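You operate a simulated robot arm through the tools that you are given. There is no shell and no other tool.

The job below is to be done with a simulated robot arm. You get a single attempt, and the scene is never put back.

## Task
Close the door under the fan, couple the hose to the inlet and open the green lever.
Fine: the red stopper goes into its dish; wait till the needle has risen. Set down upright: red stopper, hose coupling.

The check looks at the end state, three seconds after you hand in, the way a careful person would. Anything else that was tipped, shoved, dropped, spilled or broken makes it a failure. Lids that push on must go on centred and level and be pressed home; caps that screw on are set level and turned clockwise until they are tight.

## Robot
A 7-joint arm with a three-finger gripper, fixed in place. Base frame: the origin is at the foot of the arm, x ahead of it, y to its left, z up. Units: cm, degrees, N and s.
Its first joint turns from -166.0 to 166.0 degrees. Payload 2.69 kg.
Tool frame: the origin (TCP) lies between the finger pads and is the grasp point; the fingertips stand 3 cm ahead of it; z points along the fingers, y is the line along which they close. The gripper opens to 12.8 cm. The gripper's body begins 11.7 cm behind the TCP.
Orientation is told as [roll, pitch, yaw] about the base's x, y, z axes, in that order, counted from this pose: with the fingers straight down and closing along the base's y, the tool's x points along the base's -x, its y along +y and its z along -z.

## Interface
- The arm moves only by the tool nudge_tool. Its argument "series" is a list that holds one entry, the list of rows, each a list of 7 numbers: the gripper command, from -1 (shut) to 1 (fully open), values between in proportion, then the shift along the tool's x, y, z in units of 20 mm (1.0 is 20 mm), then the turn, a rotation vector about the tool's x, y, z in units of 8 degrees (1.0 is 8 degrees). In form: [[[hand, tx, ty, tz, wx, wy, wz], ...]]. A call has 1 to 20 rows; each row shifts and turns the commanded pose from where the row before left it, along the tool's axes as they then stand. A call with a number of a shift or a turn outside -1 to 1 is refused whole. Rows are played at 5 a second. More than 5 cm and 8.6 degrees between two rows, or a gripper value outside its range, and nothing of the call is played. Where a pose cannot be reached the arm comes as near as it can. A force on the tool above 60 N (or 10 N above the force at the start of the call, whichever is more), or a blocked arm, ends the call early, and 0.2 s more pass. The fingers move at their own pace and stop on an object; they squeeze with about 27 N. The grip force told is the motor's: it shows also when the fingers shut on nothing. Time passes only in rows, and 0.2 s behind the last, so rows that do not move let the fingers close. It gives the time, the measured TCP pose, the force on the tool (base axes), the opening and the grip force at its end, in the units of the frame above (readings bear some noise), with the torque about the TCP (base axes, N m) and any sound that the robot's microphone picked up.
- Cameras (640 x 400 px; columns grow to the right, rows downward): "scene" is fixed at [4.74, -50.11, 171.08]; the picture's right is [0.76, -0.65, 0.00], its down [-0.28, -0.32, -0.91] and it looks along [0.59, 0.69, -0.42] (base axes); focal length 327 px, centre (320, 200). "wrist" rides on the gripper at [5.8, 5.4, -13.1] in the tool frame; the picture's right is [-0.68, 0.74, 0.00], its down [-0.62, -0.57, -0.55] and it looks along [-0.40, -0.37, 0.84] (tool axes); focal length 234 px, centre (320, 200). There is no depth. A picture from a camera that has moved, and an enlarged one, comes with that camera's place and axes in the base frame and with its lens.
- get_image(camera): a new picture of that camera. It takes no simulated time.
- move_column(by): slides the trunk up (or, below 0, down) by that many cm; the arm rides with it, the base frame stays. It gives what a move gives, with no picture.
- zoom(camera, box): a new picture of the part [left, top, right, bottom] of that camera's present view, enlarged. It takes no simulated time.
- hand_in(): hands the job in; it is judged then, once.

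Nothing tells you positions but the pictures and the camera data. Unless the task says otherwise, let go and move clear before handing in.

The tools are called after "Emit:" by a JSON object that holds its "fn" and its "kwargs". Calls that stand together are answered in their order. nudge_tool: Moves the arm, as the interface text tells. Its arguments: {"type":"object","properties":{"series":{"type":"array","items":{"type":"array","items":{"type":"array","items":{"type":"number"}}}}},"required":["series"]} The other tools are called the same way: move_column (by) slides the trunk up or down; get_image (camera) takes a picture; zoom (camera, box) takes an enlarged picture of a part of a camera's view; hand_in () hands the job in.

At the start:

```text
time_s: 0.0
tool_pos: [55.62, -7.18, 153.52]
tcp_rot: [0.0, 0.0, 0.0]
contact_force: [0.4, -0.2, -0.3]
moment: [0.0, -0.03, 0.01]
finger_gap: 12.8
grasp_force: 0.0
trunk travel left (down, up): [-27.5, 7.5]
```

scene: 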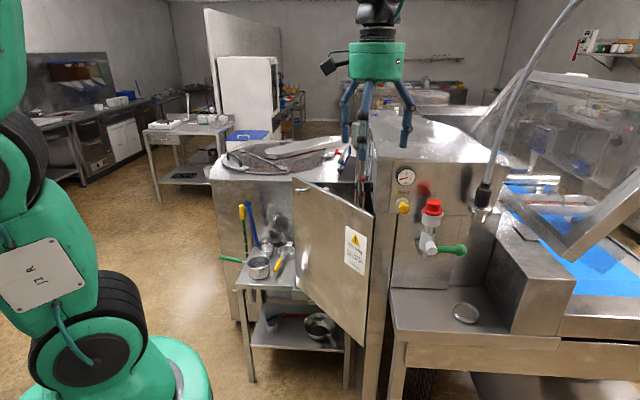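
wrist: 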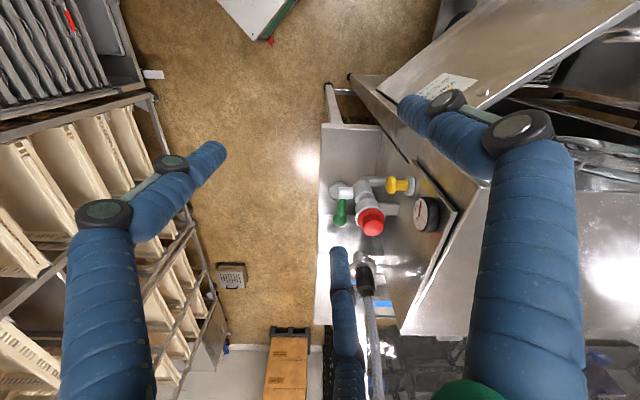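

I see a steel machine with an open door, a gauge, a yellow inlet with a cap (or fitting), a red stopper on a valve body with a green lever, a hanging hose, and a dish on the shelf. I'll look closer before moving.

Emit:
{"fn": "zoom", "kwargs": {"camera": "scene", "box": [360, 140, 520, 340]}}

Emit:
{"fn": "zoom", "kwargs": {"camera": "scene", "box": [270, 100, 430, 360]}}

Emit:
{"fn": "zoom", "kwargs": {"camera": "wrist", "box": [300, 120, 480, 320]}}

Emit:
{"fn": "zoom", "kwargs": {"camera": "scene", "box": [440, 0, 640, 250]}}

```text
2.00 times, centred on (440, 240) of scene
camera zoom: at [4.74, -50.11, 171.08], right [0.76, -0.65, 0.0], down [-0.28, -0.32, -0.91], along [0.59, 0.69, -0.42], focal length 654 px, centre (80, 120)
```

zoom: 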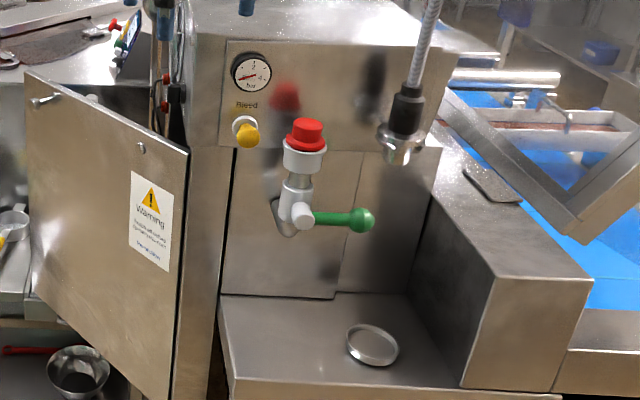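

```text
1.54 times, centred on (350, 230) of scene
camera zoom: at [4.74, -50.11, 171.08], right [0.76, -0.65, 0.0], down [-0.28, -0.32, -0.91], along [0.59, 0.69, -0.42], focal length 503 px, centre (274, 154)
```

zoom: 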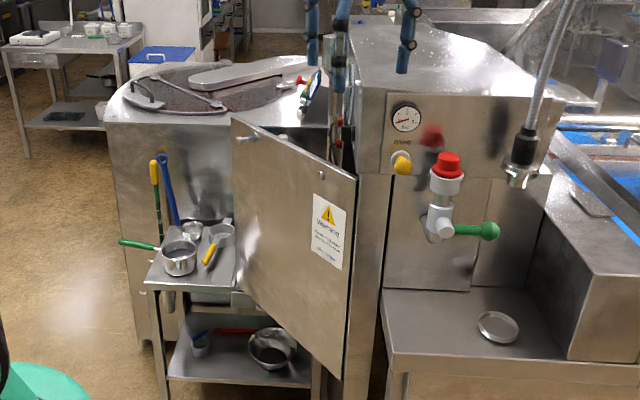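

```text
2.00 times, centred on (390, 220) of wrist
camera zoom: at [49.63, -1.86, 166.59], right [0.68, 0.74, 0.0], down [0.62, -0.57, 0.55], along [0.4, -0.37, -0.84], focal length 468 px, centre (180, 160)
```

zoom: 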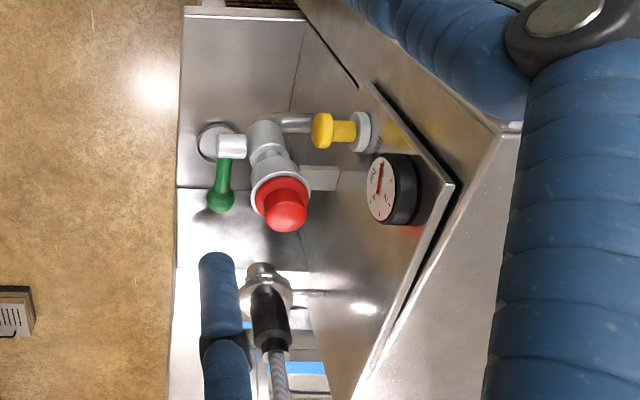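

```text
1.60 times, centred on (540, 125) of scene
camera zoom: at [4.74, -50.11, 171.08], right [0.76, -0.65, 0.0], down [-0.28, -0.32, -0.91], along [0.59, 0.69, -0.42], focal length 524 px, centre (-32, 320)
```

zoom: 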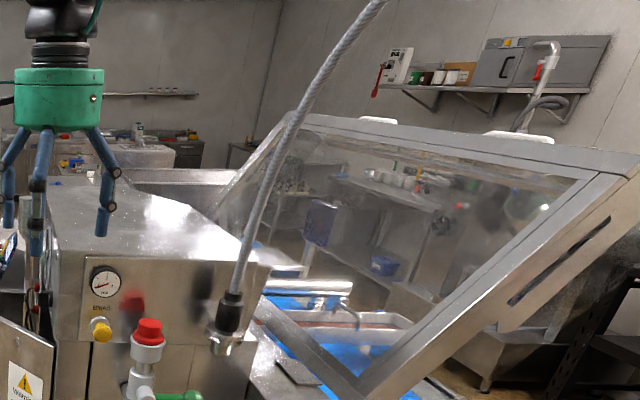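

The panel carries a gauge and a yellow "Bleed" knob, and the red stopper plugs an upward pipe above the green lever. I'll zoom in more on the gauge, the door and the area around it to find the fan.

Emit:
{"fn": "zoom", "kwargs": {"camera": "scene", "box": [385, 155, 445, 215]}}

Emit:
{"fn": "zoom", "kwargs": {"camera": "scene", "box": [400, 190, 480, 270]}}

Emit:
{"fn": "zoom", "kwargs": {"camera": "scene", "box": [320, 120, 400, 220]}}

Emit:
{"fn": "zoom", "kwargs": {"camera": "scene", "box": [460, 140, 520, 240]}}

Emit:
{"fn": "zoom", "kwargs": {"camera": "scene", "box": [210, 130, 310, 300]}}

Emit:
{"fn": "zoom", "kwargs": {"camera": "scene", "box": [430, 280, 510, 340]}}

Emit:
{"fn": "zoom", "kwargs": {"camera": "wrist", "box": [330, 0, 640, 160]}}

```text
6.67 times, centred on (415, 185) of scene
camera zoom: at [4.74, -50.11, 171.08], right [0.76, -0.65, 0.0], down [-0.28, -0.32, -0.91], along [0.59, 0.69, -0.42], focal length 2181 px, centre (-313, 300)
```

zoom: 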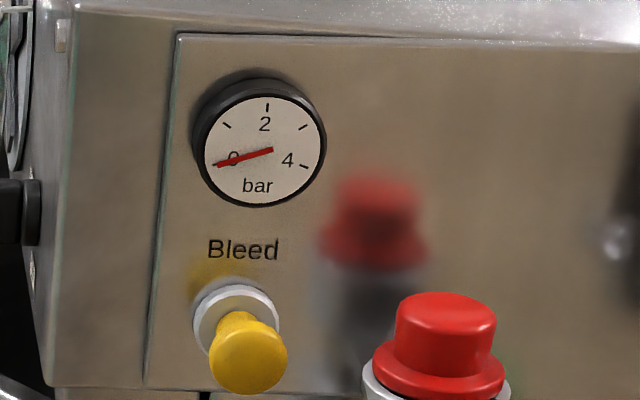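

```text
5.00 times, centred on (440, 230) of scene
camera zoom: at [4.74, -50.11, 171.08], right [0.76, -0.65, 0.0], down [-0.28, -0.32, -0.91], along [0.59, 0.69, -0.42], focal length 1636 px, centre (-280, 50)
```

zoom: 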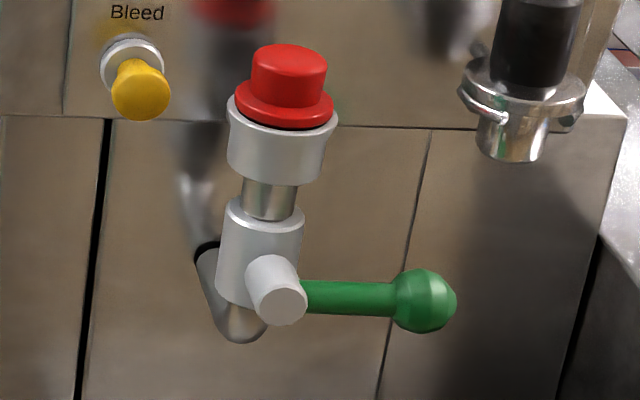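

```text
4.00 times, centred on (360, 170) of scene
camera zoom: at [4.74, -50.11, 171.08], right [0.76, -0.65, 0.0], down [-0.28, -0.32, -0.91], along [0.59, 0.69, -0.42], focal length 1309 px, centre (160, 320)
```

zoom: 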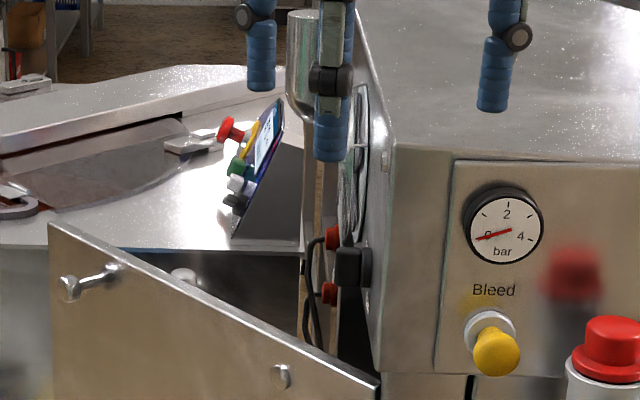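

```text
4.00 times, centred on (490, 190) of scene
camera zoom: at [4.74, -50.11, 171.08], right [0.76, -0.65, 0.0], down [-0.28, -0.32, -0.91], along [0.59, 0.69, -0.42], focal length 1309 px, centre (-360, 240)
```

zoom: 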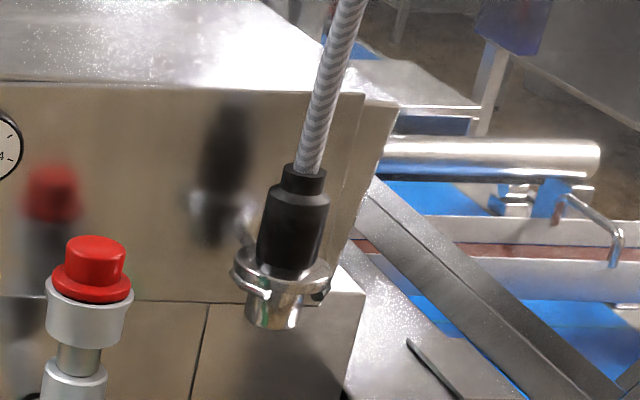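

```text
2.35 times, centred on (260, 215) of scene
camera zoom: at [4.74, -50.11, 171.08], right [0.76, -0.65, 0.0], down [-0.28, -0.32, -0.91], along [0.59, 0.69, -0.42], focal length 770 px, centre (461, 165)
```

zoom: 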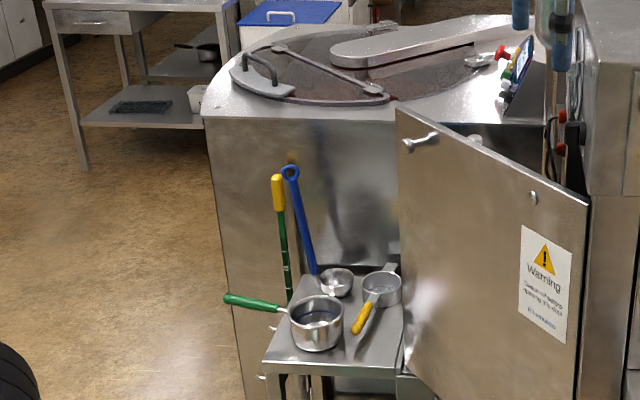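

```text
6.67 times, centred on (470, 310) of scene
camera zoom: at [4.74, -50.11, 171.08], right [0.76, -0.65, 0.0], down [-0.28, -0.32, -0.91], along [0.59, 0.69, -0.42], focal length 2181 px, centre (-680, -533)
```

zoom: 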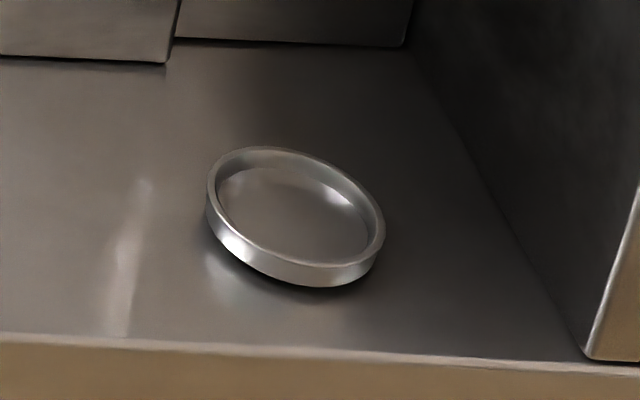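

```text
2.06 times, centred on (485, 80) of wrist
camera zoom: at [49.63, -1.86, 166.59], right [0.68, 0.74, 0.0], down [0.62, -0.57, 0.55], along [0.4, -0.37, -0.84], focal length 483 px, centre (-21, 448)
```

zoom: 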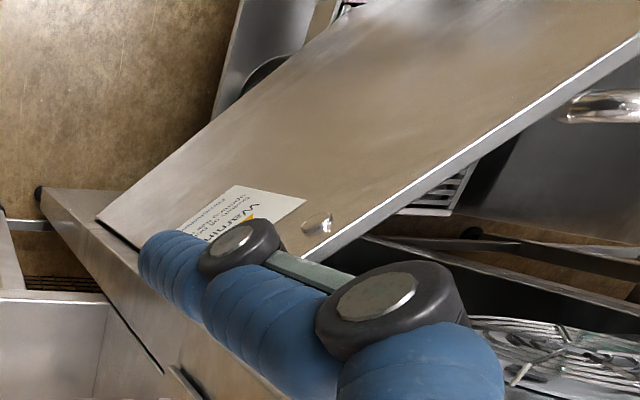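

The machine front is turned about 45° and stands near (72,-5), with the stopper top around (74,-12,136). The door opens on the machine's left side. I'll look at the gripper's shape before moving.

Emit:
{"fn": "zoom", "kwargs": {"camera": "scene", "box": [310, 0, 450, 180]}}

Emit:
{"fn": "zoom", "kwargs": {"camera": "wrist", "box": [340, 220, 480, 400]}}

Emit:
{"fn": "zoom", "kwargs": {"camera": "wrist", "box": [470, 100, 640, 240]}}

```text
2.22 times, centred on (380, 90) of scene
camera zoom: at [4.74, -50.11, 171.08], right [0.76, -0.65, 0.0], down [-0.28, -0.32, -0.91], along [0.59, 0.69, -0.42], focal length 727 px, centre (187, 444)
```

zoom: 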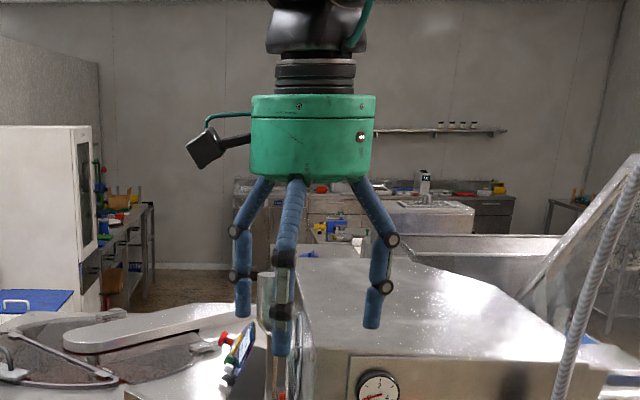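

```text
2.22 times, centred on (410, 310) of wrist
camera zoom: at [49.63, -1.86, 166.59], right [0.68, 0.74, 0.0], down [0.62, -0.57, 0.55], along [0.4, -0.37, -0.84], focal length 520 px, centre (120, -44)
```

zoom: 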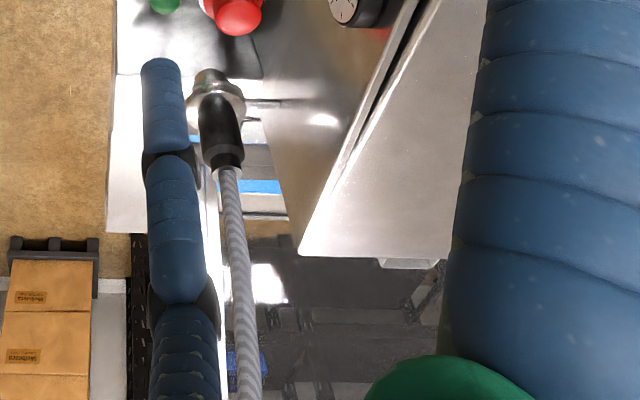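

```text
2.86 times, centred on (555, 170) of wrist
camera zoom: at [49.63, -1.86, 166.59], right [0.68, 0.74, 0.0], down [0.62, -0.57, 0.55], along [0.4, -0.37, -0.84], focal length 669 px, centre (-351, 286)
```

zoom: 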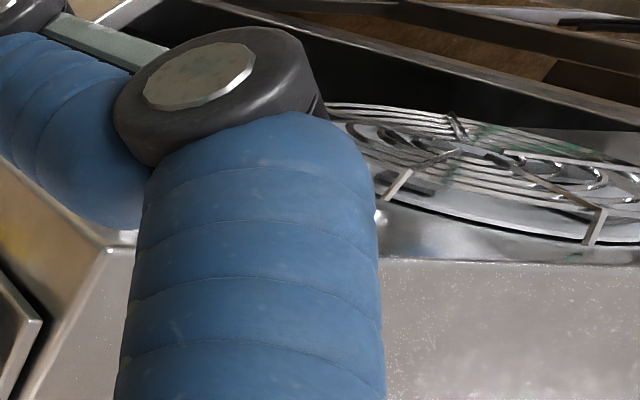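

The fan grille sits on the machine's left side, above the door, so that is the right door. The hose coupling seems to rest in a small bracket on the panel. I'll close the fingers in free air to see how they meet, then look from another place.

Emit:
{"fn": "nudge_tool", "kwargs": {"series": [[[-1, 0, 0, 0, 0, 0, 0], [-1, 0, 0, 0, 0, 0, 0], [-1, 0, 0, 0, 0, 0, 0]]]}}

Emit:
{"fn": "get_image", "kwargs": {"camera": "wrist"}}

Emit:
{"fn": "zoom", "kwargs": {"camera": "scene", "box": [310, 0, 450, 180]}}

```text
time_s: 0.8
tool_pos: [55.44, -7.28, 153.52]
tcp_rot: [0.0, 0.0, 0.0]
contact_force: [-0.7, 0.0, -0.3]
moment: [-0.04, 0.02, 0.0]
finger_gap: 0.23
grasp_force: 26.9
trunk travel left (down, up): [-27.5, 7.5]
```

```text
taken
camera wrist: at [49.63, -1.86, 166.59], right [0.68, 0.74, 0.0], down [0.62, -0.57, 0.55], along [0.4, -0.37, -0.84], focal length 234 px, centre (320, 200)
```

wrist: 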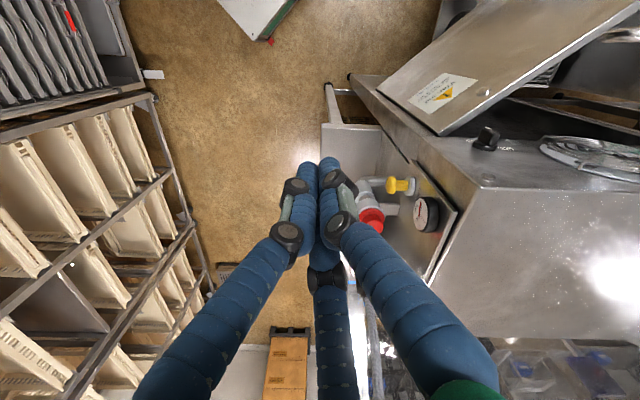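

```text
2.22 times, centred on (380, 90) of scene
camera zoom: at [4.74, -50.11, 171.08], right [0.76, -0.65, 0.0], down [-0.28, -0.32, -0.91], along [0.59, 0.69, -0.42], focal length 727 px, centre (187, 444)
```

zoom: 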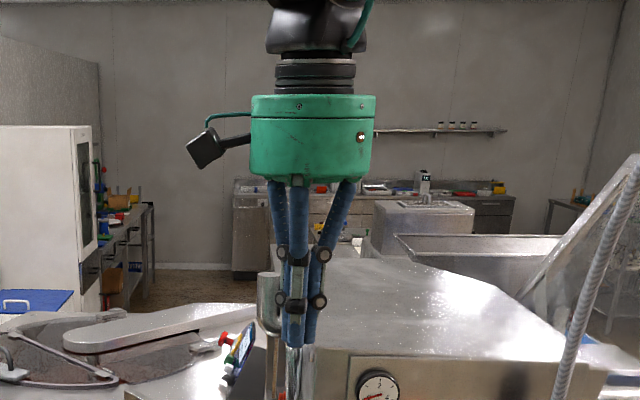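

The fingers meet at the centre when shut. The door's hinge edge is at about (72.6, 4.6), the panel runs along +y to about y=47, and it spans z 73–127. I'll bring the shut fingers beside it, turn the tool horizontal (pointing at +x) and push it closed.

Emit:
{"fn": "nudge_tool", "kwargs": {"series": [[[-1, -0.1, 0.95, 0.65, 0, 0, 0], [-1, -0.1, 0.95, 0.65, 0, 0, 0], [-1, -0.1, 0.95, 0.65, 0, 0, 0], [-1, -0.1, 0.95, 0.65, 0, 0, 0], [-1, -0.1, 0.95, 0.65, 0, 0, 0], [-1, -0.1, 0.95, 0.65, 0, 0, 0], [-1, -0.1, 0.95, 0.65, 0, 0, 0], [-1, -0.1, 0.95, 0.65, 0, 0, 0], [-1, -0.1, 0.95, 0.65, 0, 0, 0], [-1, -0.1, 0.95, 0.65, 0, 0, 0], [-1, -0.1, 0.95, 0.65, 0, 0, 0], [-1, -0.1, 0.95, 0.65, 0, 0, 0], [-1, -0.1, 0.95, 0.65, 0, 0, 0], [-1, -0.1, 0.95, 0.65, 0, 0, 0], [-1, -0.1, 0.95, 0.65, 0, 0, 0], [-1, -0.1, 0.95, 0.65, 0, 0, 0], [-1, -0.1, 0.95, 0.65, 0, 0, 0], [-1, -0.1, 0.95, 0.65, 0, 0, 0]]]}}

Emit:
{"fn": "get_image", "kwargs": {"camera": "wrist"}}

Emit:
{"fn": "get_image", "kwargs": {"camera": "scene"}}

```text
time_s: 4.6
tool_pos: [58.93, 27.15, 130.33]
tcp_rot: [0.0, 0.0, 0.1]
contact_force: [-0.2, 0.9, -0.4]
moment: [-0.03, -0.02, -0.04]
finger_gap: 0.25
grasp_force: 26.7
trunk travel left (down, up): [-27.5, 7.5]
```

```text
taken
camera wrist: at [53.05, 32.43, 143.37], right [0.68, 0.74, 0.0], down [0.62, -0.57, 0.55], along [0.4, -0.37, -0.84], focal length 234 px, centre (320, 200)
```

wrist: 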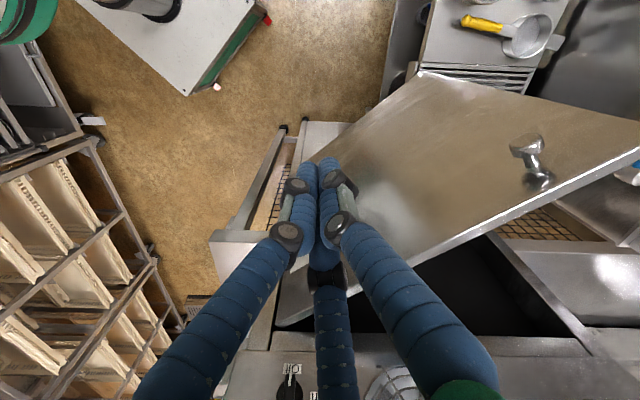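

```text
taken
```

scene: 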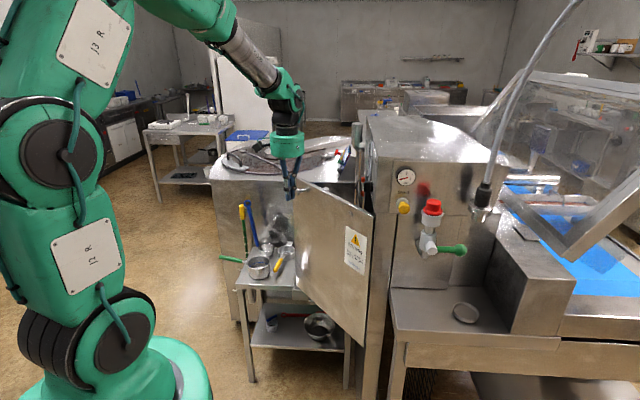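

The door, its handle and the opening on the machine's side are clear now. Next I turn the tool to point along +x.

Emit:
{"fn": "nudge_tool", "kwargs": {"series": [[[-1, 0, 0, 0, 0, -1, 0], [-1, 0, 0, 0, 0, -1, 0], [-1, 0, 0, 0, 0, -1, 0], [-1, 0, 0, 0, 0, -1, 0], [-1, 0, 0, 0, 0, -1, 0], [-1, 0, 0, 0, 0, -1, 0], [-1, 0, 0, 0, 0, -1, 0], [-1, 0, 0, 0, 0, -1, 0], [-1, 0, 0, 0, 0, -1, 0], [-1, 0, 0, 0, 0, -1, 0], [-1, 0, 0, 0, 0, -1, 0]]]}}

Emit:
{"fn": "get_image", "kwargs": {"camera": "wrist"}}

Emit:
{"fn": "get_image", "kwargs": {"camera": "scene"}}

```text
time_s: 7.0
tool_pos: [59.22, 27.14, 130.09]
tcp_rot: [-0.1, -88.2, 0.2]
contact_force: [-0.2, 0.7, -0.2]
moment: [0.0, 0.04, -0.04]
finger_gap: 0.25
grasp_force: 27.2
trunk travel left (down, up): [-27.5, 7.5]
```

```text
taken
camera wrist: at [45.76, 32.38, 124.64], right [0.02, 0.74, 0.68], down [-0.53, -0.57, 0.63], along [0.85, -0.37, 0.38], focal length 234 px, centre (320, 200)
```

wrist: 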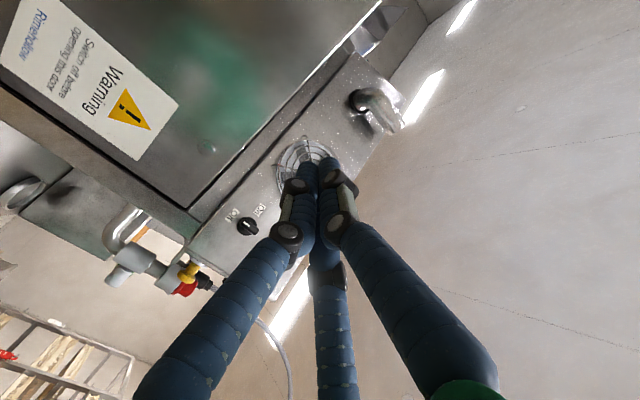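

```text
taken
```

scene: 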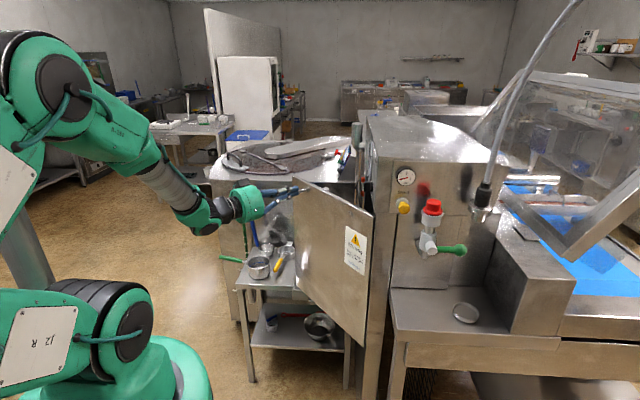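

The tool is horizontal now, and the sign reads "Switch off before opening this door". I'll lower to z≈113, shift a bit left and yaw toward the door's closing direction.

Emit:
{"fn": "nudge_tool", "kwargs": {"series": [[[-1, 0.95, 0.4, 0, 0, 0, 0], [-1, 0.95, 0.4, 0, 0, 0, 0], [-1, 0.95, 0.4, 0, 0, 0, 0], [-1, 0.95, 0.4, 0, 0, 0, 0], [-1, 0.95, 0.4, 0, 0, 0, 0], [-1, 0.95, 0, 0, 0, 0, 0], [-1, 0.95, 0, 0, 0.8, 0, 0], [-1, 0.95, 0, 0, 0.8, 0, 0], [-1, 0.9, 0, 0, 0.9, 0, 0]]]}}

Emit:
{"fn": "get_image", "kwargs": {"camera": "wrist"}}

Emit:
{"fn": "get_image", "kwargs": {"camera": "scene"}}

```text
time_s: 9.0
tool_pos: [58.47, 30.91, 113.17]
tcp_rot: [-20.4, -88.0, 0.3]
contact_force: [0.0, -1.0, 0.4]
moment: [0.02, 0.07, -0.01]
finger_gap: 0.22
grasp_force: 26.8
trunk travel left (down, up): [-27.5, 7.5]
```

```text
taken
camera wrist: at [47.78, 40.46, 107.67], right [0.28, 0.69, 0.67], down [-0.69, -0.34, 0.64], along [0.67, -0.64, 0.38], focal length 234 px, centre (320, 200)
```

wrist: 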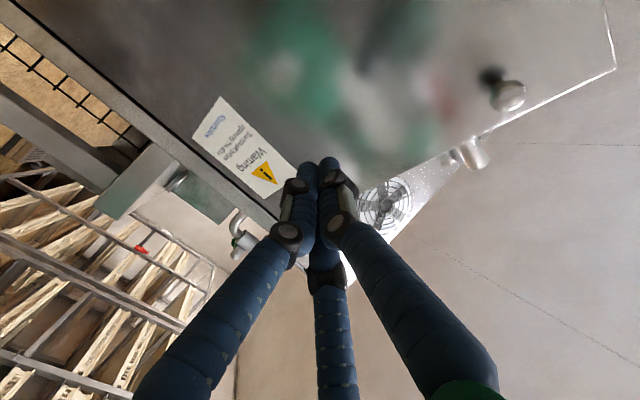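

```text
taken
```

scene: 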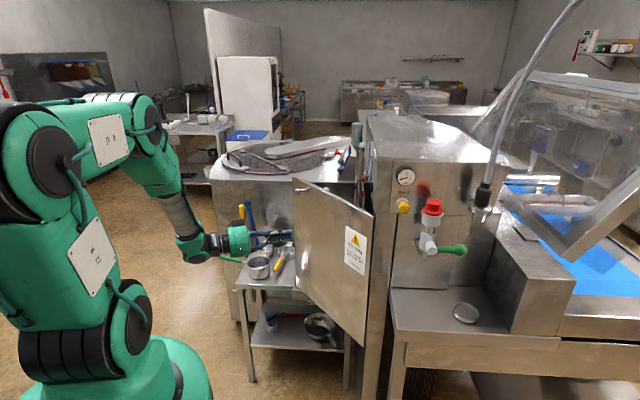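

The tool faces the door, about 12 cm short of it. I'll approach along +x and then push along the tool axis, watching the force.

Emit:
{"fn": "nudge_tool", "kwargs": {"series": [[[-1, 0, 0.34, 0.94, 0, 0, 0], [-1, 0, 0.34, 0.94, 0, 0, 0], [-1, 0, 0.34, 0.94, 0, 0, 0], [-1, 0, 0.34, 0.94, 0, 0, 0], [-1, 0, 0.17, 0.47, 0, 0, 0], [-1, 0, 0.17, 0.47, 0, 0, 0], [-1, 0, 0.17, 0.47, 0, 0, 0], [-1, 0, 0, 0.5, 0, 0, 0], [-1, 0, 0, 0.5, 0, 0, 0], [-1, 0, 0, 0.5, 0, 0, 0], [-1, 0, 0, 0.5, 0, 0, 0], [-1, 0, 0, 0.5, 0, 0, 0]]]}}

Emit:
{"fn": "get_image", "kwargs": {"camera": "scene"}}

```text
time_s: 11.6
tool_pos: [74.28, 29.11, 112.67]
tcp_rot: [-19.5, -88.0, -0.6]
contact_force: [0.2, -0.6, 0.2]
moment: [0.02, 0.01, -0.03]
finger_gap: 0.24
grasp_force: 27.1
trunk travel left (down, up): [-27.5, 7.5]
```

```text
taken
```

scene: 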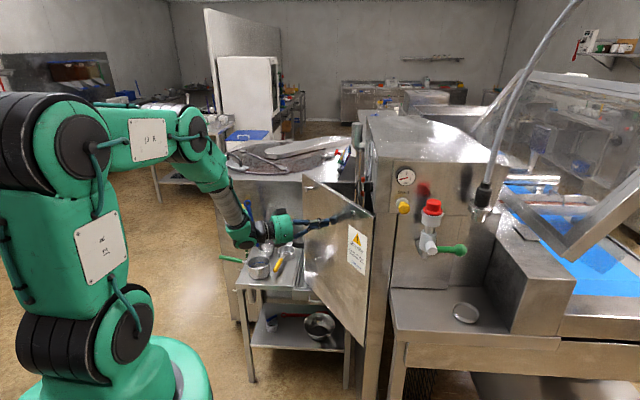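

The door is swinging with almost no force. I'll keep pushing.

Emit:
{"fn": "nudge_tool", "kwargs": {"series": [[[-1, 0, 0, 0.5, 0, 0, 0], [-1, 0, 0, 0.5, 0, 0, 0], [-1, 0, 0, 0.5, 0, 0, 0], [-1, 0, 0, 0.5, 0, 0, 0], [-1, 0, 0, 0.5, 0, 0, 0], [-1, 0, 0, 0.5, 0, 0, 0], [-1, 0, 0, 0.5, 0, 0, 0], [-1, 0, 0, 0.5, 0, 0, 0], [-1, 0, 0, 0.5, 0, 0, 0], [-1, 0, 0, 0.5, 0, 0, 0]]]}}

Emit:
{"fn": "get_image", "kwargs": {"camera": "scene"}}

Emit:
{"fn": "get_image", "kwargs": {"camera": "wrist"}}

```text
time_s: 13.8
tool_pos: [83.62, 25.82, 112.23]
tcp_rot: [-20.9, -88.0, 0.7]
contact_force: [1.0, 0.9, 0.3]
moment: [-0.01, 0.01, -0.01]
finger_gap: 0.23
grasp_force: 27.2
trunk travel left (down, up): [-27.5, 7.5]
```

```text
taken
```

scene: 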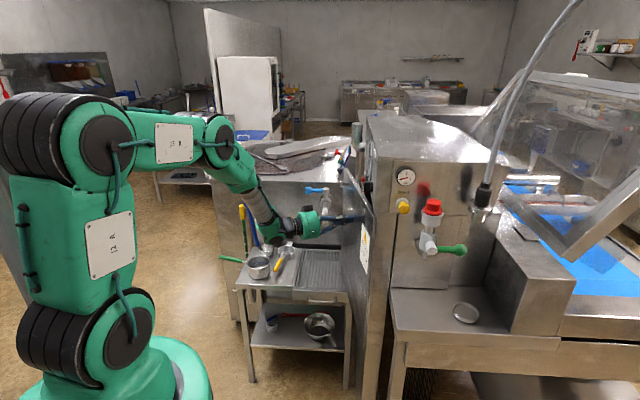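

```text
taken
camera wrist: at [72.87, 35.27, 106.72], right [0.28, 0.69, 0.67], down [-0.69, -0.34, 0.64], along [0.67, -0.63, 0.38], focal length 234 px, centre (320, 200)
```

wrist: 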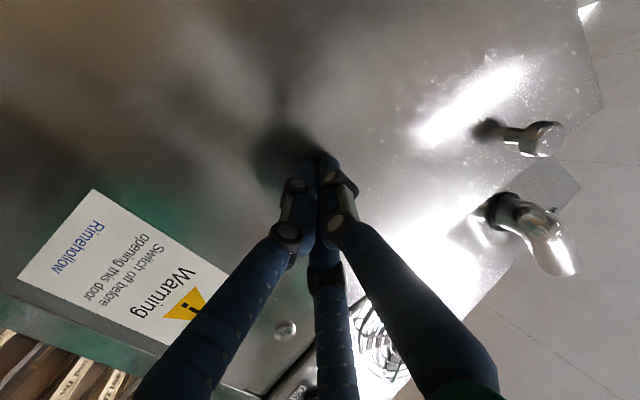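

The door is nearly shut. I'll push on slowly until contact force builds at the frame.

Emit:
{"fn": "nudge_tool", "kwargs": {"series": [[[-1, 0, 0, 0.4, 0, 0, 0], [-1, 0, 0, 0.4, 0, 0, 0], [-1, 0, 0, 0.3, 0, 0, 0], [-1, 0, 0, 0.3, 0, 0, 0], [-1, 0, 0, 0.2, 0, 0, 0], [-1, 0, 0, 0.2, 0, 0, 0], [-1, 0, 0, 0.2, 0, 0, 0], [-1, 0, 0, 0.2, 0, 0, 0]]]}}

Emit:
{"fn": "zoom", "kwargs": {"camera": "scene", "box": [290, 120, 450, 360]}}

Emit:
{"fn": "get_image", "kwargs": {"camera": "wrist"}}

```text
time_s: 15.6
tool_pos: [87.82, 24.29, 112.01]
tcp_rot: [-20.0, -88.0, 0.0]
contact_force: [1.1, 0.1, 0.1]
moment: [0.0, 0.0, -0.01]
finger_gap: 0.24
grasp_force: 27.5
trunk travel left (down, up): [-27.5, 7.5]
```

```text
1.67 times, centred on (370, 240) of scene
camera zoom: at [4.74, -50.11, 171.08], right [0.76, -0.65, 0.0], down [-0.28, -0.32, -0.91], along [0.59, 0.69, -0.42], focal length 545 px, centre (237, 133)
```

zoom: 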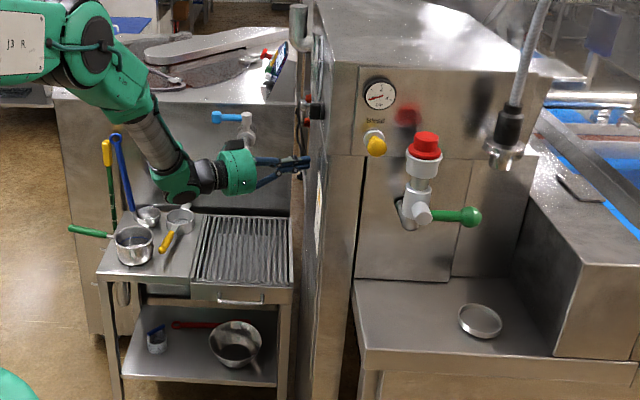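

```text
taken
camera wrist: at [77.06, 33.81, 106.51], right [0.28, 0.69, 0.67], down [-0.69, -0.34, 0.64], along [0.67, -0.63, 0.38], focal length 234 px, centre (320, 200)
```

wrist: 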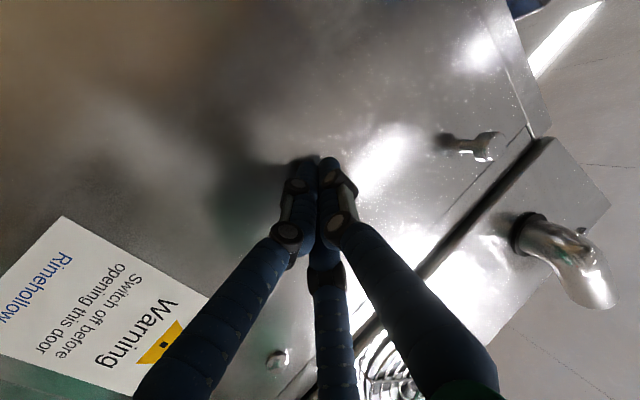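

The door is almost flush, with no stop felt yet. I'll continue gently.

Emit:
{"fn": "nudge_tool", "kwargs": {"series": [[[-1, 0, 0, 0.2, 0, 0, 0], [-1, 0, 0, 0.2, 0, 0, 0], [-1, 0, 0, 0.2, 0, 0, 0], [-1, 0, 0, 0.2, 0, 0, 0], [-1, 0, 0, 0.2, 0, 0, 0], [-1, 0, 0, 0.2, 0, 0, 0]]]}}

Emit:
{"fn": "get_image", "kwargs": {"camera": "wrist"}}

```text
time_s: 16.7
tool_pos: [88.71, 24.29, 111.78]
tcp_rot: [-26.5, -87.7, 6.9]
contact_force: [-22.4, 12.7, 6.2]
moment: [-0.25, -0.28, -0.24]
finger_gap: 0.22
grasp_force: 26.9
trunk travel left (down, up): [-27.5, 7.5]
stopped in row 5: the force on the tool passed its limit at 66 N (the readings are from after the stop); the commanded pose is now the measured one
```

```text
taken
camera wrist: at [77.94, 33.64, 106.33], right [0.27, 0.7, 0.66], down [-0.68, -0.35, 0.64], along [0.68, -0.63, 0.38], focal length 234 px, centre (320, 200)
```

wrist: 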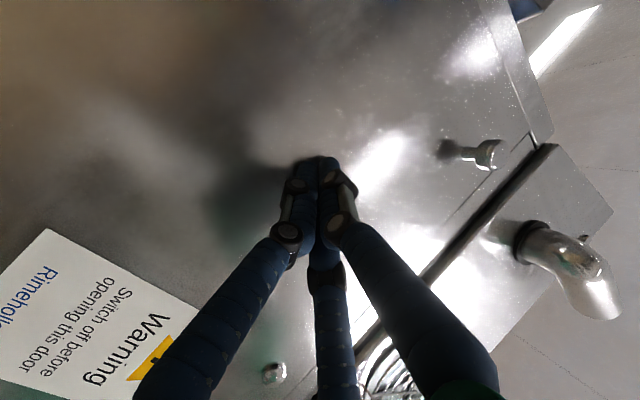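

The push was stopped at 66 N with the door at about 44.5°, which matches flush with the machine side. I'll back off straight and check that the door stays shut.

Emit:
{"fn": "nudge_tool", "kwargs": {"series": [[[-1, 0, 0, -0.3, 0, 0, 0], [-1, 0, 0, -0.5, 0, 0, 0], [-1, 0, 0, -0.8, 0, 0, 0], [-1, 0, 0, -1, 0, 0, 0], [-1, 0, 0, -1, 0, 0, 0], [-1, 0, 0, -1, 0, 0, 0], [-1, 0, 0, -1, 0, 0, 0], [-1, 0, 0, -1, 0, 0, 0], [-1, 0, 0, -1, 0, 0, 0], [-1, 0, 0, -1, 0, 0, 0], [-1, 0, 0, -1, 0, 0, 0], [-1, 0, 0, -1, 0, 0, 0]]]}}

Emit:
{"fn": "get_image", "kwargs": {"camera": "wrist"}}

Emit:
{"fn": "zoom", "kwargs": {"camera": "scene", "box": [290, 120, 450, 360]}}

```text
time_s: 19.3
tool_pos: [69.0, 31.28, 112.36]
tcp_rot: [-23.4, -87.7, 3.4]
contact_force: [-0.4, 0.2, 0.1]
moment: [0.01, 0.02, 0.01]
finger_gap: 0.23
grasp_force: 27.0
trunk travel left (down, up): [-27.5, 7.5]
```

```text
taken
camera wrist: at [58.2, 40.68, 106.88], right [0.28, 0.69, 0.66], down [-0.68, -0.34, 0.64], along [0.68, -0.63, 0.38], focal length 234 px, centre (320, 200)
```

wrist: 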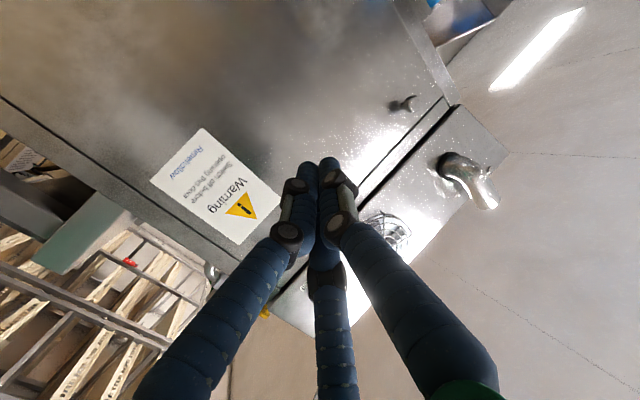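

```text
1.67 times, centred on (370, 240) of scene
camera zoom: at [4.74, -50.11, 171.08], right [0.76, -0.65, 0.0], down [-0.28, -0.32, -0.91], along [0.59, 0.69, -0.42], focal length 545 px, centre (237, 133)
```

zoom: 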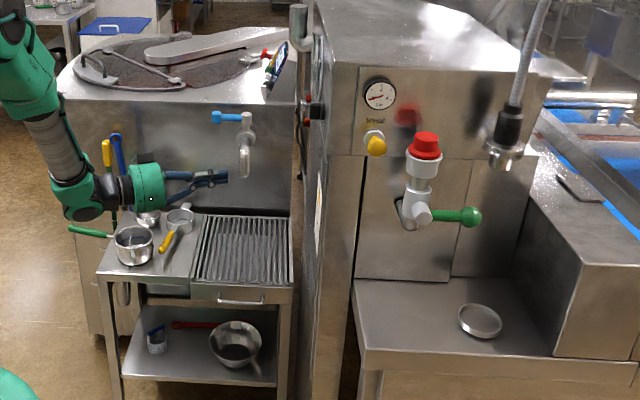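

The door looks shut, with a line along its top edge. I'll zoom in there to judge whether it is flush.

Emit:
{"fn": "zoom", "kwargs": {"camera": "wrist", "box": [370, 60, 510, 220]}}

Emit:
{"fn": "zoom", "kwargs": {"camera": "scene", "box": [345, 140, 395, 260]}}

Emit:
{"fn": "zoom", "kwargs": {"camera": "wrist", "box": [160, 120, 340, 330]}}

```text
2.50 times, centred on (440, 140) of wrist
camera zoom: at [58.2, 40.68, 106.88], right [0.28, 0.69, 0.66], down [-0.68, -0.34, 0.64], along [0.68, -0.63, 0.38], focal length 585 px, centre (20, 350)
```

zoom: 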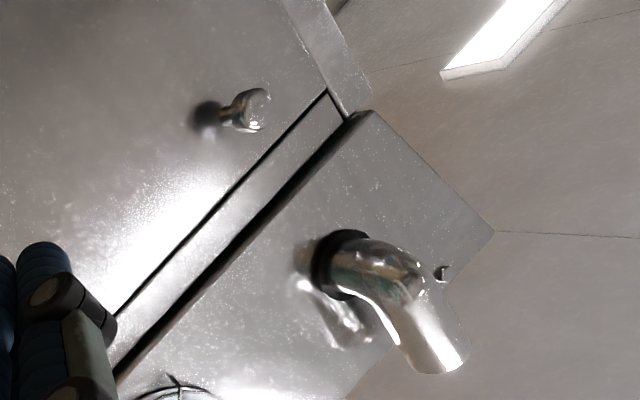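

```text
3.33 times, centred on (370, 200) of scene
camera zoom: at [4.74, -50.11, 171.08], right [0.76, -0.65, 0.0], down [-0.28, -0.32, -0.91], along [0.59, 0.69, -0.42], focal length 1091 px, centre (153, 200)
```

zoom: 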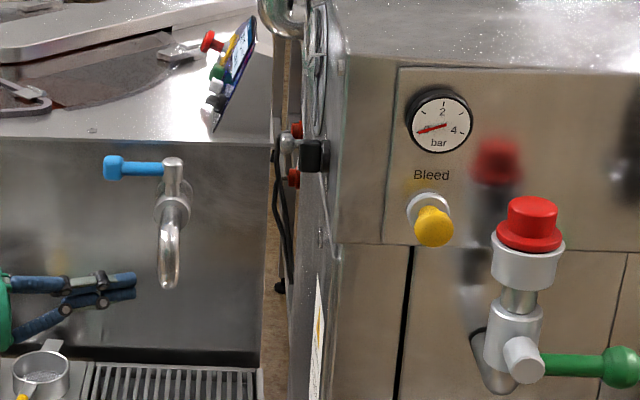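

```text
1.90 times, centred on (250, 225) of wrist
camera zoom: at [58.2, 40.68, 106.88], right [0.28, 0.69, 0.66], down [-0.68, -0.34, 0.64], along [0.68, -0.63, 0.38], focal length 446 px, centre (453, 152)
```

zoom: 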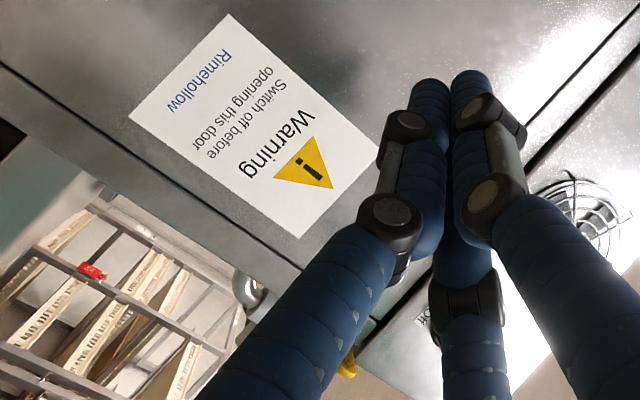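

The door sits flush with an even gap all round, so it is closed. Next I'll rise, turn the tool back to pointing down and travel to the stopper side.

Emit:
{"fn": "nudge_tool", "kwargs": {"series": [[[-1, -1, 0, -0.6, 0, 0, 0], [-1, -1, 0, -0.6, 0, 0, 0], [-1, -1, 0, -0.6, 0, 0, 0], [-1, -1, 0, -0.6, 0, 0, 0], [-1, -1, 0, -0.6, 0, 0, 0], [-1, -1, 0, -0.6, 0, 0, 0], [-1, -1, 0, -0.6, 0, 0, 0], [-1, -1, 0, 0, 0, 0, 0], [-1, -1, 0, 0, 0, 0, 0], [0, 0, 0, 0, 0, 1, 0], [0, 0, 0, 0, 0, 1, 0], [0, 0, 0, 0, 0, 1, 0], [0, 0, 0, 0, 0, 1, 0], [0, 0, 0, 0, 0, 1, 0], [0, 0, 0, 0, 0, 1, 0], [0, 0, 0, 0, 0, 1, 0], [0, 0, 0, 0, 0, 1, 0], [0, 0, 0, 0, 0, 1, 0], [0, 0, 0, 0, 0, 1, 0], [0, 0, 0, 0, 0, 1, 0]]]}}

```text
time_s: 23.5
tool_pos: [61.99, 34.07, 130.73]
tcp_rot: [-0.9, 0.2, -19.9]
contact_force: [0.0, -0.4, -0.2]
moment: [0.04, -0.01, 0.0]
finger_gap: 6.36
grasp_force: 0.0
trunk travel left (down, up): [-27.5, 7.5]
```

I'm pointing down at yaw -20, left of the machine. I'll travel right and up, in front of the panel.

Emit:
{"fn": "nudge_tool", "kwargs": {"series": [[[0, -0.15, -1, -0.5, 0, 0, 0], [0, -0.15, -1, -0.5, 0, 0, 0], [0, -0.15, -1, -0.5, 0, 0, 0], [0, -0.15, -1, -0.5, 0, 0, 0], [0, -0.15, -1, -0.5, 0, 0, 0], [0, -0.15, -1, -0.5, 0, 0, 0], [0, -0.15, -1, -0.5, 0, 0, 0], [0, -0.15, -1, -0.5, 0, 0, 0], [0, -0.15, -1, -0.5, 0, 0, 0], [0, -0.15, -1, -0.5, 0, 0, 0], [0, -0.15, -1, -0.5, 0, 0, 0], [0, -0.15, -1, -0.5, 0, 0, 0], [0, -0.15, -1, -0.5, 0, 0, 0], [0, -0.15, -1, -0.5, 0, 0, 0], [0, -0.15, -1, -0.5, 0, 0, 0], [0, -0.15, -1, -0.5, 0, 0, 0], [0, -0.15, -1, -0.5, 0, 0, 0], [0, -0.15, -1, -0.5, 0, 0, 0], [0, -0.15, -1, -0.5, 0, 0, 0], [0, -0.15, -1, -0.5, 0, 0, 0]]]}}

Emit:
{"fn": "nudge_tool", "kwargs": {"series": [[[0, 0, -1, 0, 0, 0, -1], [0, 0, -1, 0, 0, 0, -1], [0, 0, -1, 0, 0, 0, -1], [0, 0, 0, 0, 0, 0, -1], [0, 0, 0, 0, 0, 0, -1], [0, 0, 0, 0, 0, 0, -1], [0, 0, 0, 0, 0, 0, -1], [0, 0, 0, 0, 0, 0, -1], [0, 0, 0, 0, 0.1, 0, -0.12]]]}}

Emit:
{"fn": "get_image", "kwargs": {"camera": "wrist"}}

Emit:
{"fn": "get_image", "kwargs": {"camera": "scene"}}

```text
time_s: 27.7
tool_pos: [54.07, -5.25, 151.55]
tcp_rot: [-1.0, 0.2, -19.8]
contact_force: [0.8, 0.6, 0.5]
moment: [-0.03, -0.02, 0.01]
finger_gap: 6.39
grasp_force: 0.1
trunk travel left (down, up): [-27.5, 7.5]
```

```text
time_s: 29.7
tool_pos: [52.86, -11.21, 151.55]
tcp_rot: [-1.1, 0.9, 45.3]
contact_force: [1.0, 0.4, 0.3]
moment: [-0.02, 0.0, 0.04]
finger_gap: 6.4
grasp_force: 0.0
trunk travel left (down, up): [-27.5, 7.5]
```

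```text
taken
camera wrist: at [44.81, -11.25, 164.53], right [-0.05, 1.0, -0.03], down [0.83, 0.05, 0.55], along [0.55, 0.01, -0.83], focal length 234 px, centre (320, 200)
```

wrist: 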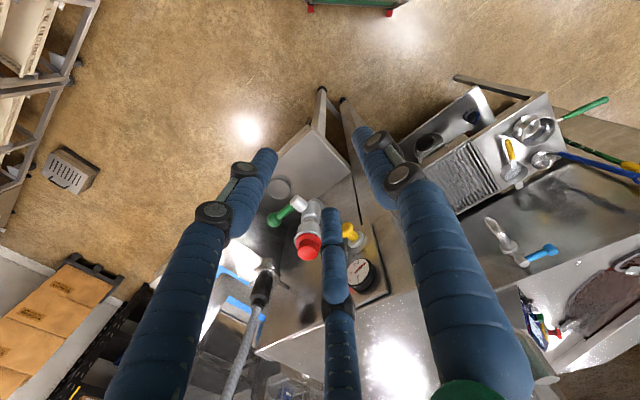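

```text
taken
```

scene: 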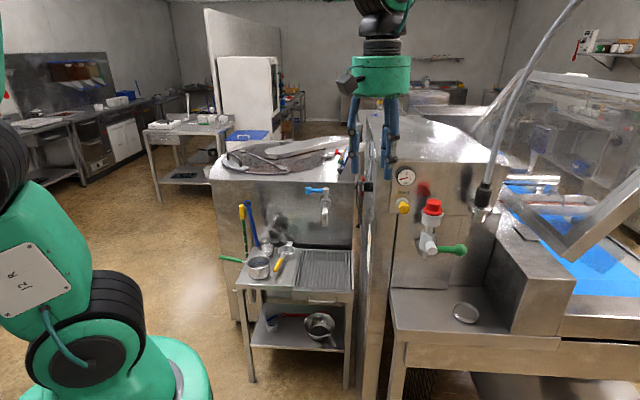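

I'm now above and in front of the panel, and can see the stopper, lever, dish and hose. I'll zoom in on these from the wrist.

Emit:
{"fn": "zoom", "kwargs": {"camera": "wrist", "box": [240, 160, 400, 300]}}

Emit:
{"fn": "zoom", "kwargs": {"camera": "wrist", "box": [210, 240, 330, 340]}}

```text
2.86 times, centred on (320, 230) of wrist
camera zoom: at [44.81, -11.25, 164.53], right [-0.05, 1.0, -0.03], down [0.83, 0.05, 0.55], along [0.55, 0.01, -0.83], focal length 669 px, centre (320, 114)
```

zoom: 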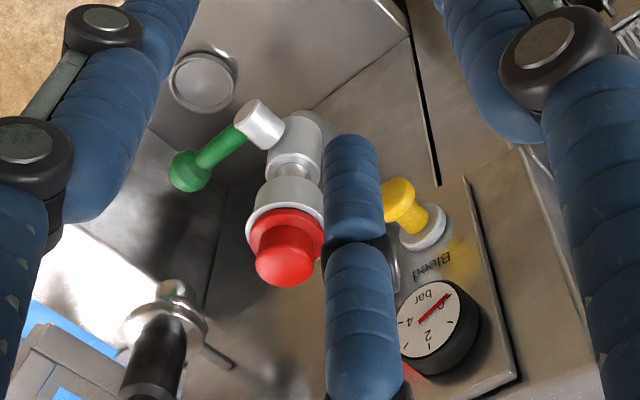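

```text
4.00 times, centred on (270, 290) of wrist
camera zoom: at [44.81, -11.25, 164.53], right [-0.05, 1.0, -0.03], down [0.83, 0.05, 0.55], along [0.55, 0.01, -0.83], focal length 937 px, centre (520, -160)
```

zoom: 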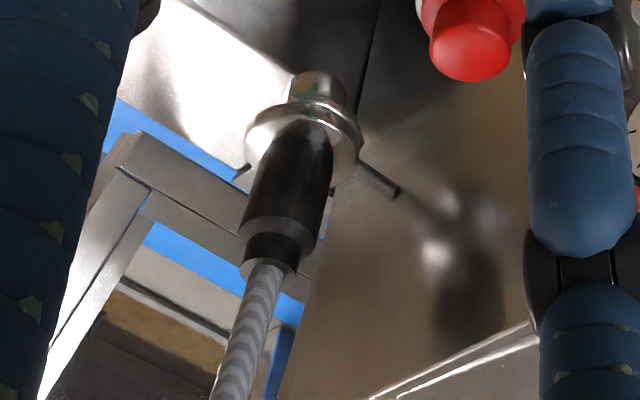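

I located the stopper top at about (74.6,-12.4,136.0) and the coupling flange at about (83,-20.5,134.7), resting on a two-rod fork. The dish is at about (81.8,-23.2,104), nearly under the hose, so I'll use a tool tilted 30° below horizontal and facing the panel. I'll set that orientation now.

Emit:
{"fn": "nudge_tool", "kwargs": {"series": [[[0, 0, 0, 0, -0.137, -0.11, 0], [0, 0, 0, 0, 0, -1, 0], [0, 0, 0, 0, 0, -1, 0], [0, 0, 0, 0, 0, -1, 0], [0, 0, 0, 0, 0, -1, 0], [0, 0, 0, 0, 0, -1, 0], [0, 0, 0, 0, 0, -1, 0], [0, 0, 0, 0, 0, -1, 0], [0, 0, 0, 0, 0, -0.5, 0]]]}}

Emit:
{"fn": "get_image", "kwargs": {"camera": "wrist"}}

Emit:
{"fn": "get_image", "kwargs": {"camera": "scene"}}

```text
time_s: 31.7
tool_pos: [52.96, -11.19, 151.64]
tcp_rot: [0.0, -60.1, 45.3]
contact_force: [-0.8, -0.9, -1.0]
moment: [0.02, 0.02, 0.02]
finger_gap: 6.41
grasp_force: 0.0
trunk travel left (down, up): [-27.5, 7.5]
```

```text
taken
camera wrist: at [38.97, -17.48, 152.96], right [-0.28, 0.76, 0.59], down [0.28, -0.52, 0.81], along [0.92, 0.4, -0.07], focal length 234 px, centre (320, 200)
```

wrist: 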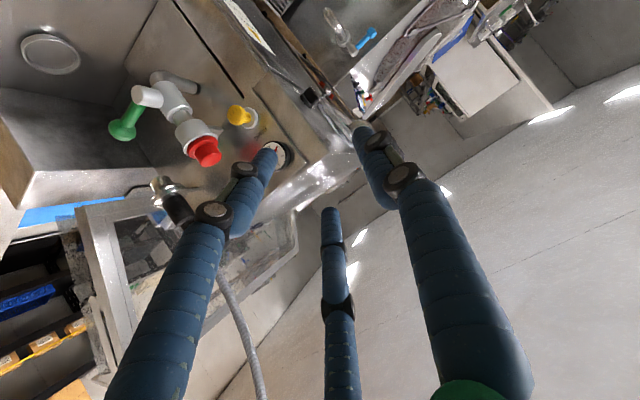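

```text
taken
```

scene: 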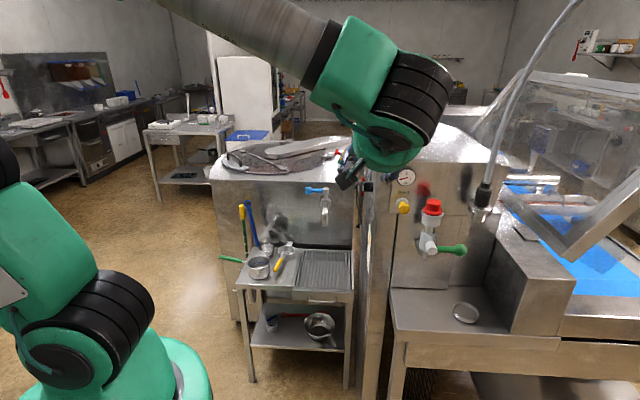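

I have a good oblique view now. I'll zoom in to pin down the stopper, coupling, lever and dish.

Emit:
{"fn": "zoom", "kwargs": {"camera": "wrist", "box": [100, 60, 260, 180]}}

Emit:
{"fn": "zoom", "kwargs": {"camera": "wrist", "box": [110, 150, 230, 240]}}

Emit:
{"fn": "zoom", "kwargs": {"camera": "wrist", "box": [0, 10, 130, 100]}}

```text
3.33 times, centred on (180, 120) of wrist
camera zoom: at [38.97, -17.48, 152.96], right [-0.28, 0.76, 0.59], down [0.28, -0.52, 0.81], along [0.92, 0.4, -0.07], focal length 781 px, centre (787, 467)
```

zoom: 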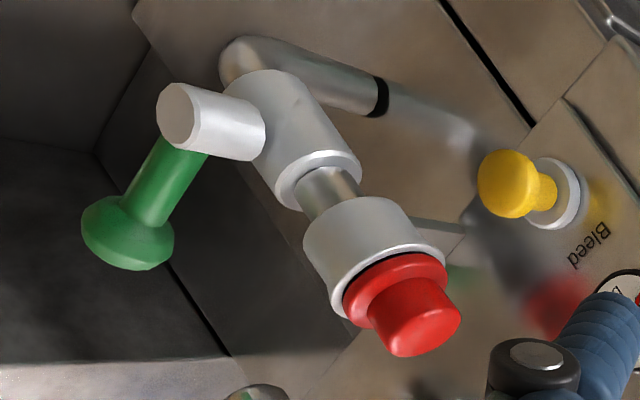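

```text
4.44 times, centred on (170, 195) of wrist
camera zoom: at [38.97, -17.48, 152.96], right [-0.28, 0.76, 0.59], down [0.28, -0.52, 0.81], along [0.92, 0.4, -0.07], focal length 1041 px, centre (987, 222)
```

zoom: 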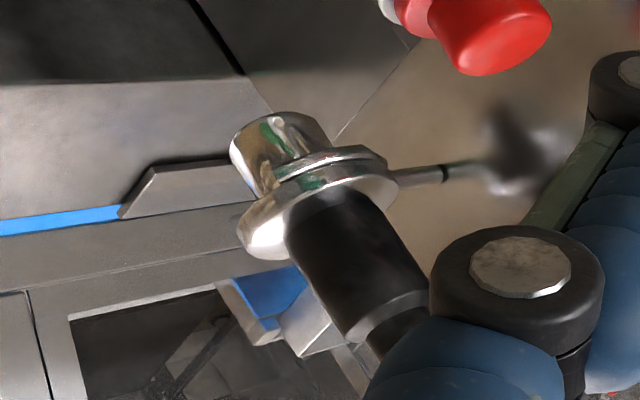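

```text
4.44 times, centred on (65, 55) of wrist
camera zoom: at [38.97, -17.48, 152.96], right [-0.28, 0.76, 0.59], down [0.28, -0.52, 0.81], along [0.92, 0.4, -0.07], focal length 1041 px, centre (1453, 844)
```

zoom: 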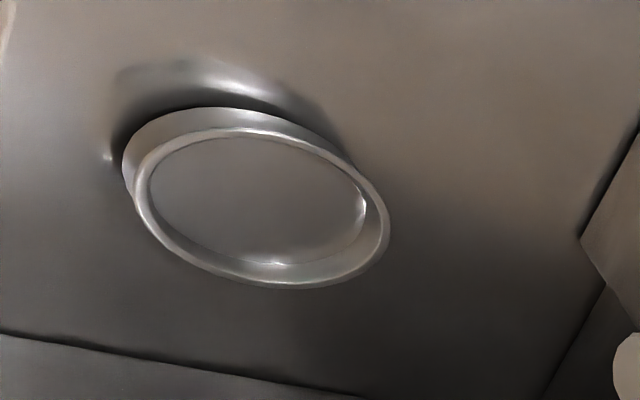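

The positions agree. I'll move the open hand to about 10 cm short of the stopper along the tilted tool axis, then check the alignment.

Emit:
{"fn": "nudge_tool", "kwargs": {"series": [[[0, 0.38, -0.9, 0.5, 0, 0, 0], [0, 0.38, -0.9, 0.5, 0, 0, 0], [0, 0.38, -0.9, 0.5, 0, 0, 0], [0, 0.38, -0.9, 0.5, 0, 0, 0], [0, 0.38, -0.9, 0.5, 0, 0, 0], [0, 0.38, -0.9, 0.5, 0, 0, 0], [0, 0.38, -0.9, 0.5, 0, 0, 0], [0, 0.38, -0.9, 0.5, 0, 0, 0], [0, 0.38, -0.9, 0.5, 0, 0, 0]]]}}

Emit:
{"fn": "get_image", "kwargs": {"camera": "wrist"}}

Emit:
{"fn": "get_image", "kwargs": {"camera": "scene"}}

```text
time_s: 33.7
tool_pos: [67.66, -19.51, 141.01]
tcp_rot: [0.0, -60.0, 45.2]
contact_force: [-0.2, 0.7, 0.4]
moment: [0.01, 0.0, -0.01]
finger_gap: 6.39
grasp_force: 0.1
trunk travel left (down, up): [-27.5, 7.5]
```

```text
taken
camera wrist: at [53.72, -25.87, 142.48], right [-0.28, 0.76, 0.59], down [0.28, -0.52, 0.81], along [0.92, 0.4, -0.07], focal length 234 px, centre (320, 200)
```

wrist: 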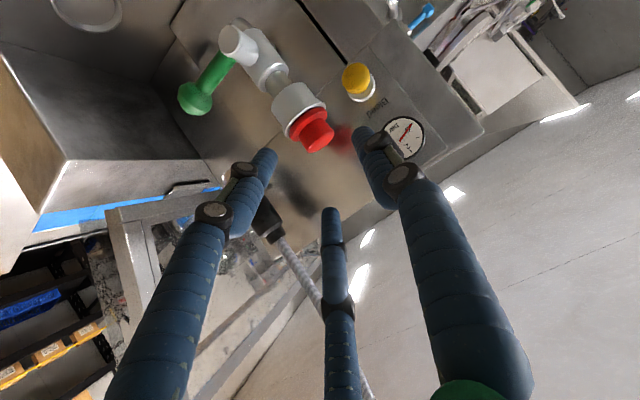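

```text
taken
```

scene: 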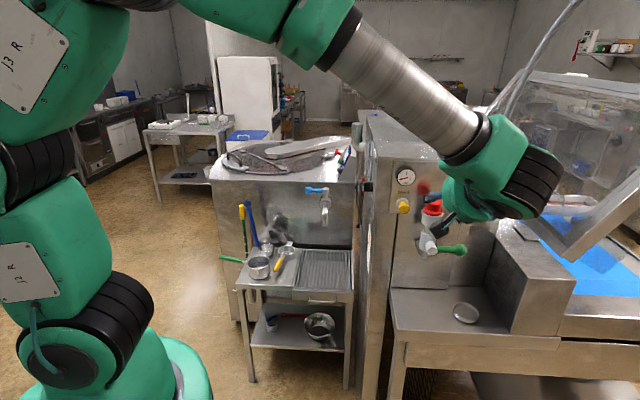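

The hand is in place short of the stopper. I'll zoom in to refine the last approach.

Emit:
{"fn": "zoom", "kwargs": {"camera": "wrist", "box": [260, 70, 380, 170]}}

```text
4.00 times, centred on (320, 120) of wrist
camera zoom: at [53.72, -25.87, 142.48], right [-0.28, 0.76, 0.59], down [0.28, -0.52, 0.81], along [0.92, 0.4, -0.07], focal length 937 px, centre (320, 520)
```

zoom: 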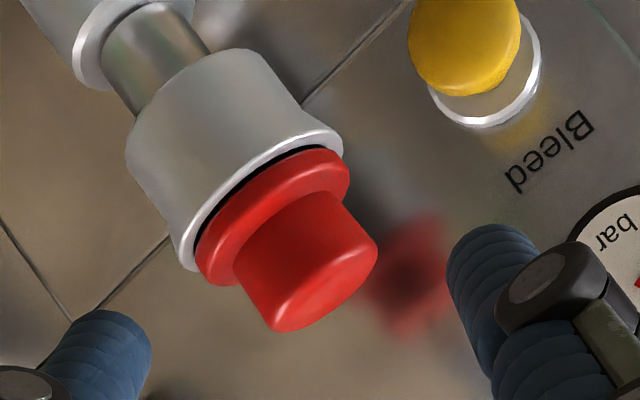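

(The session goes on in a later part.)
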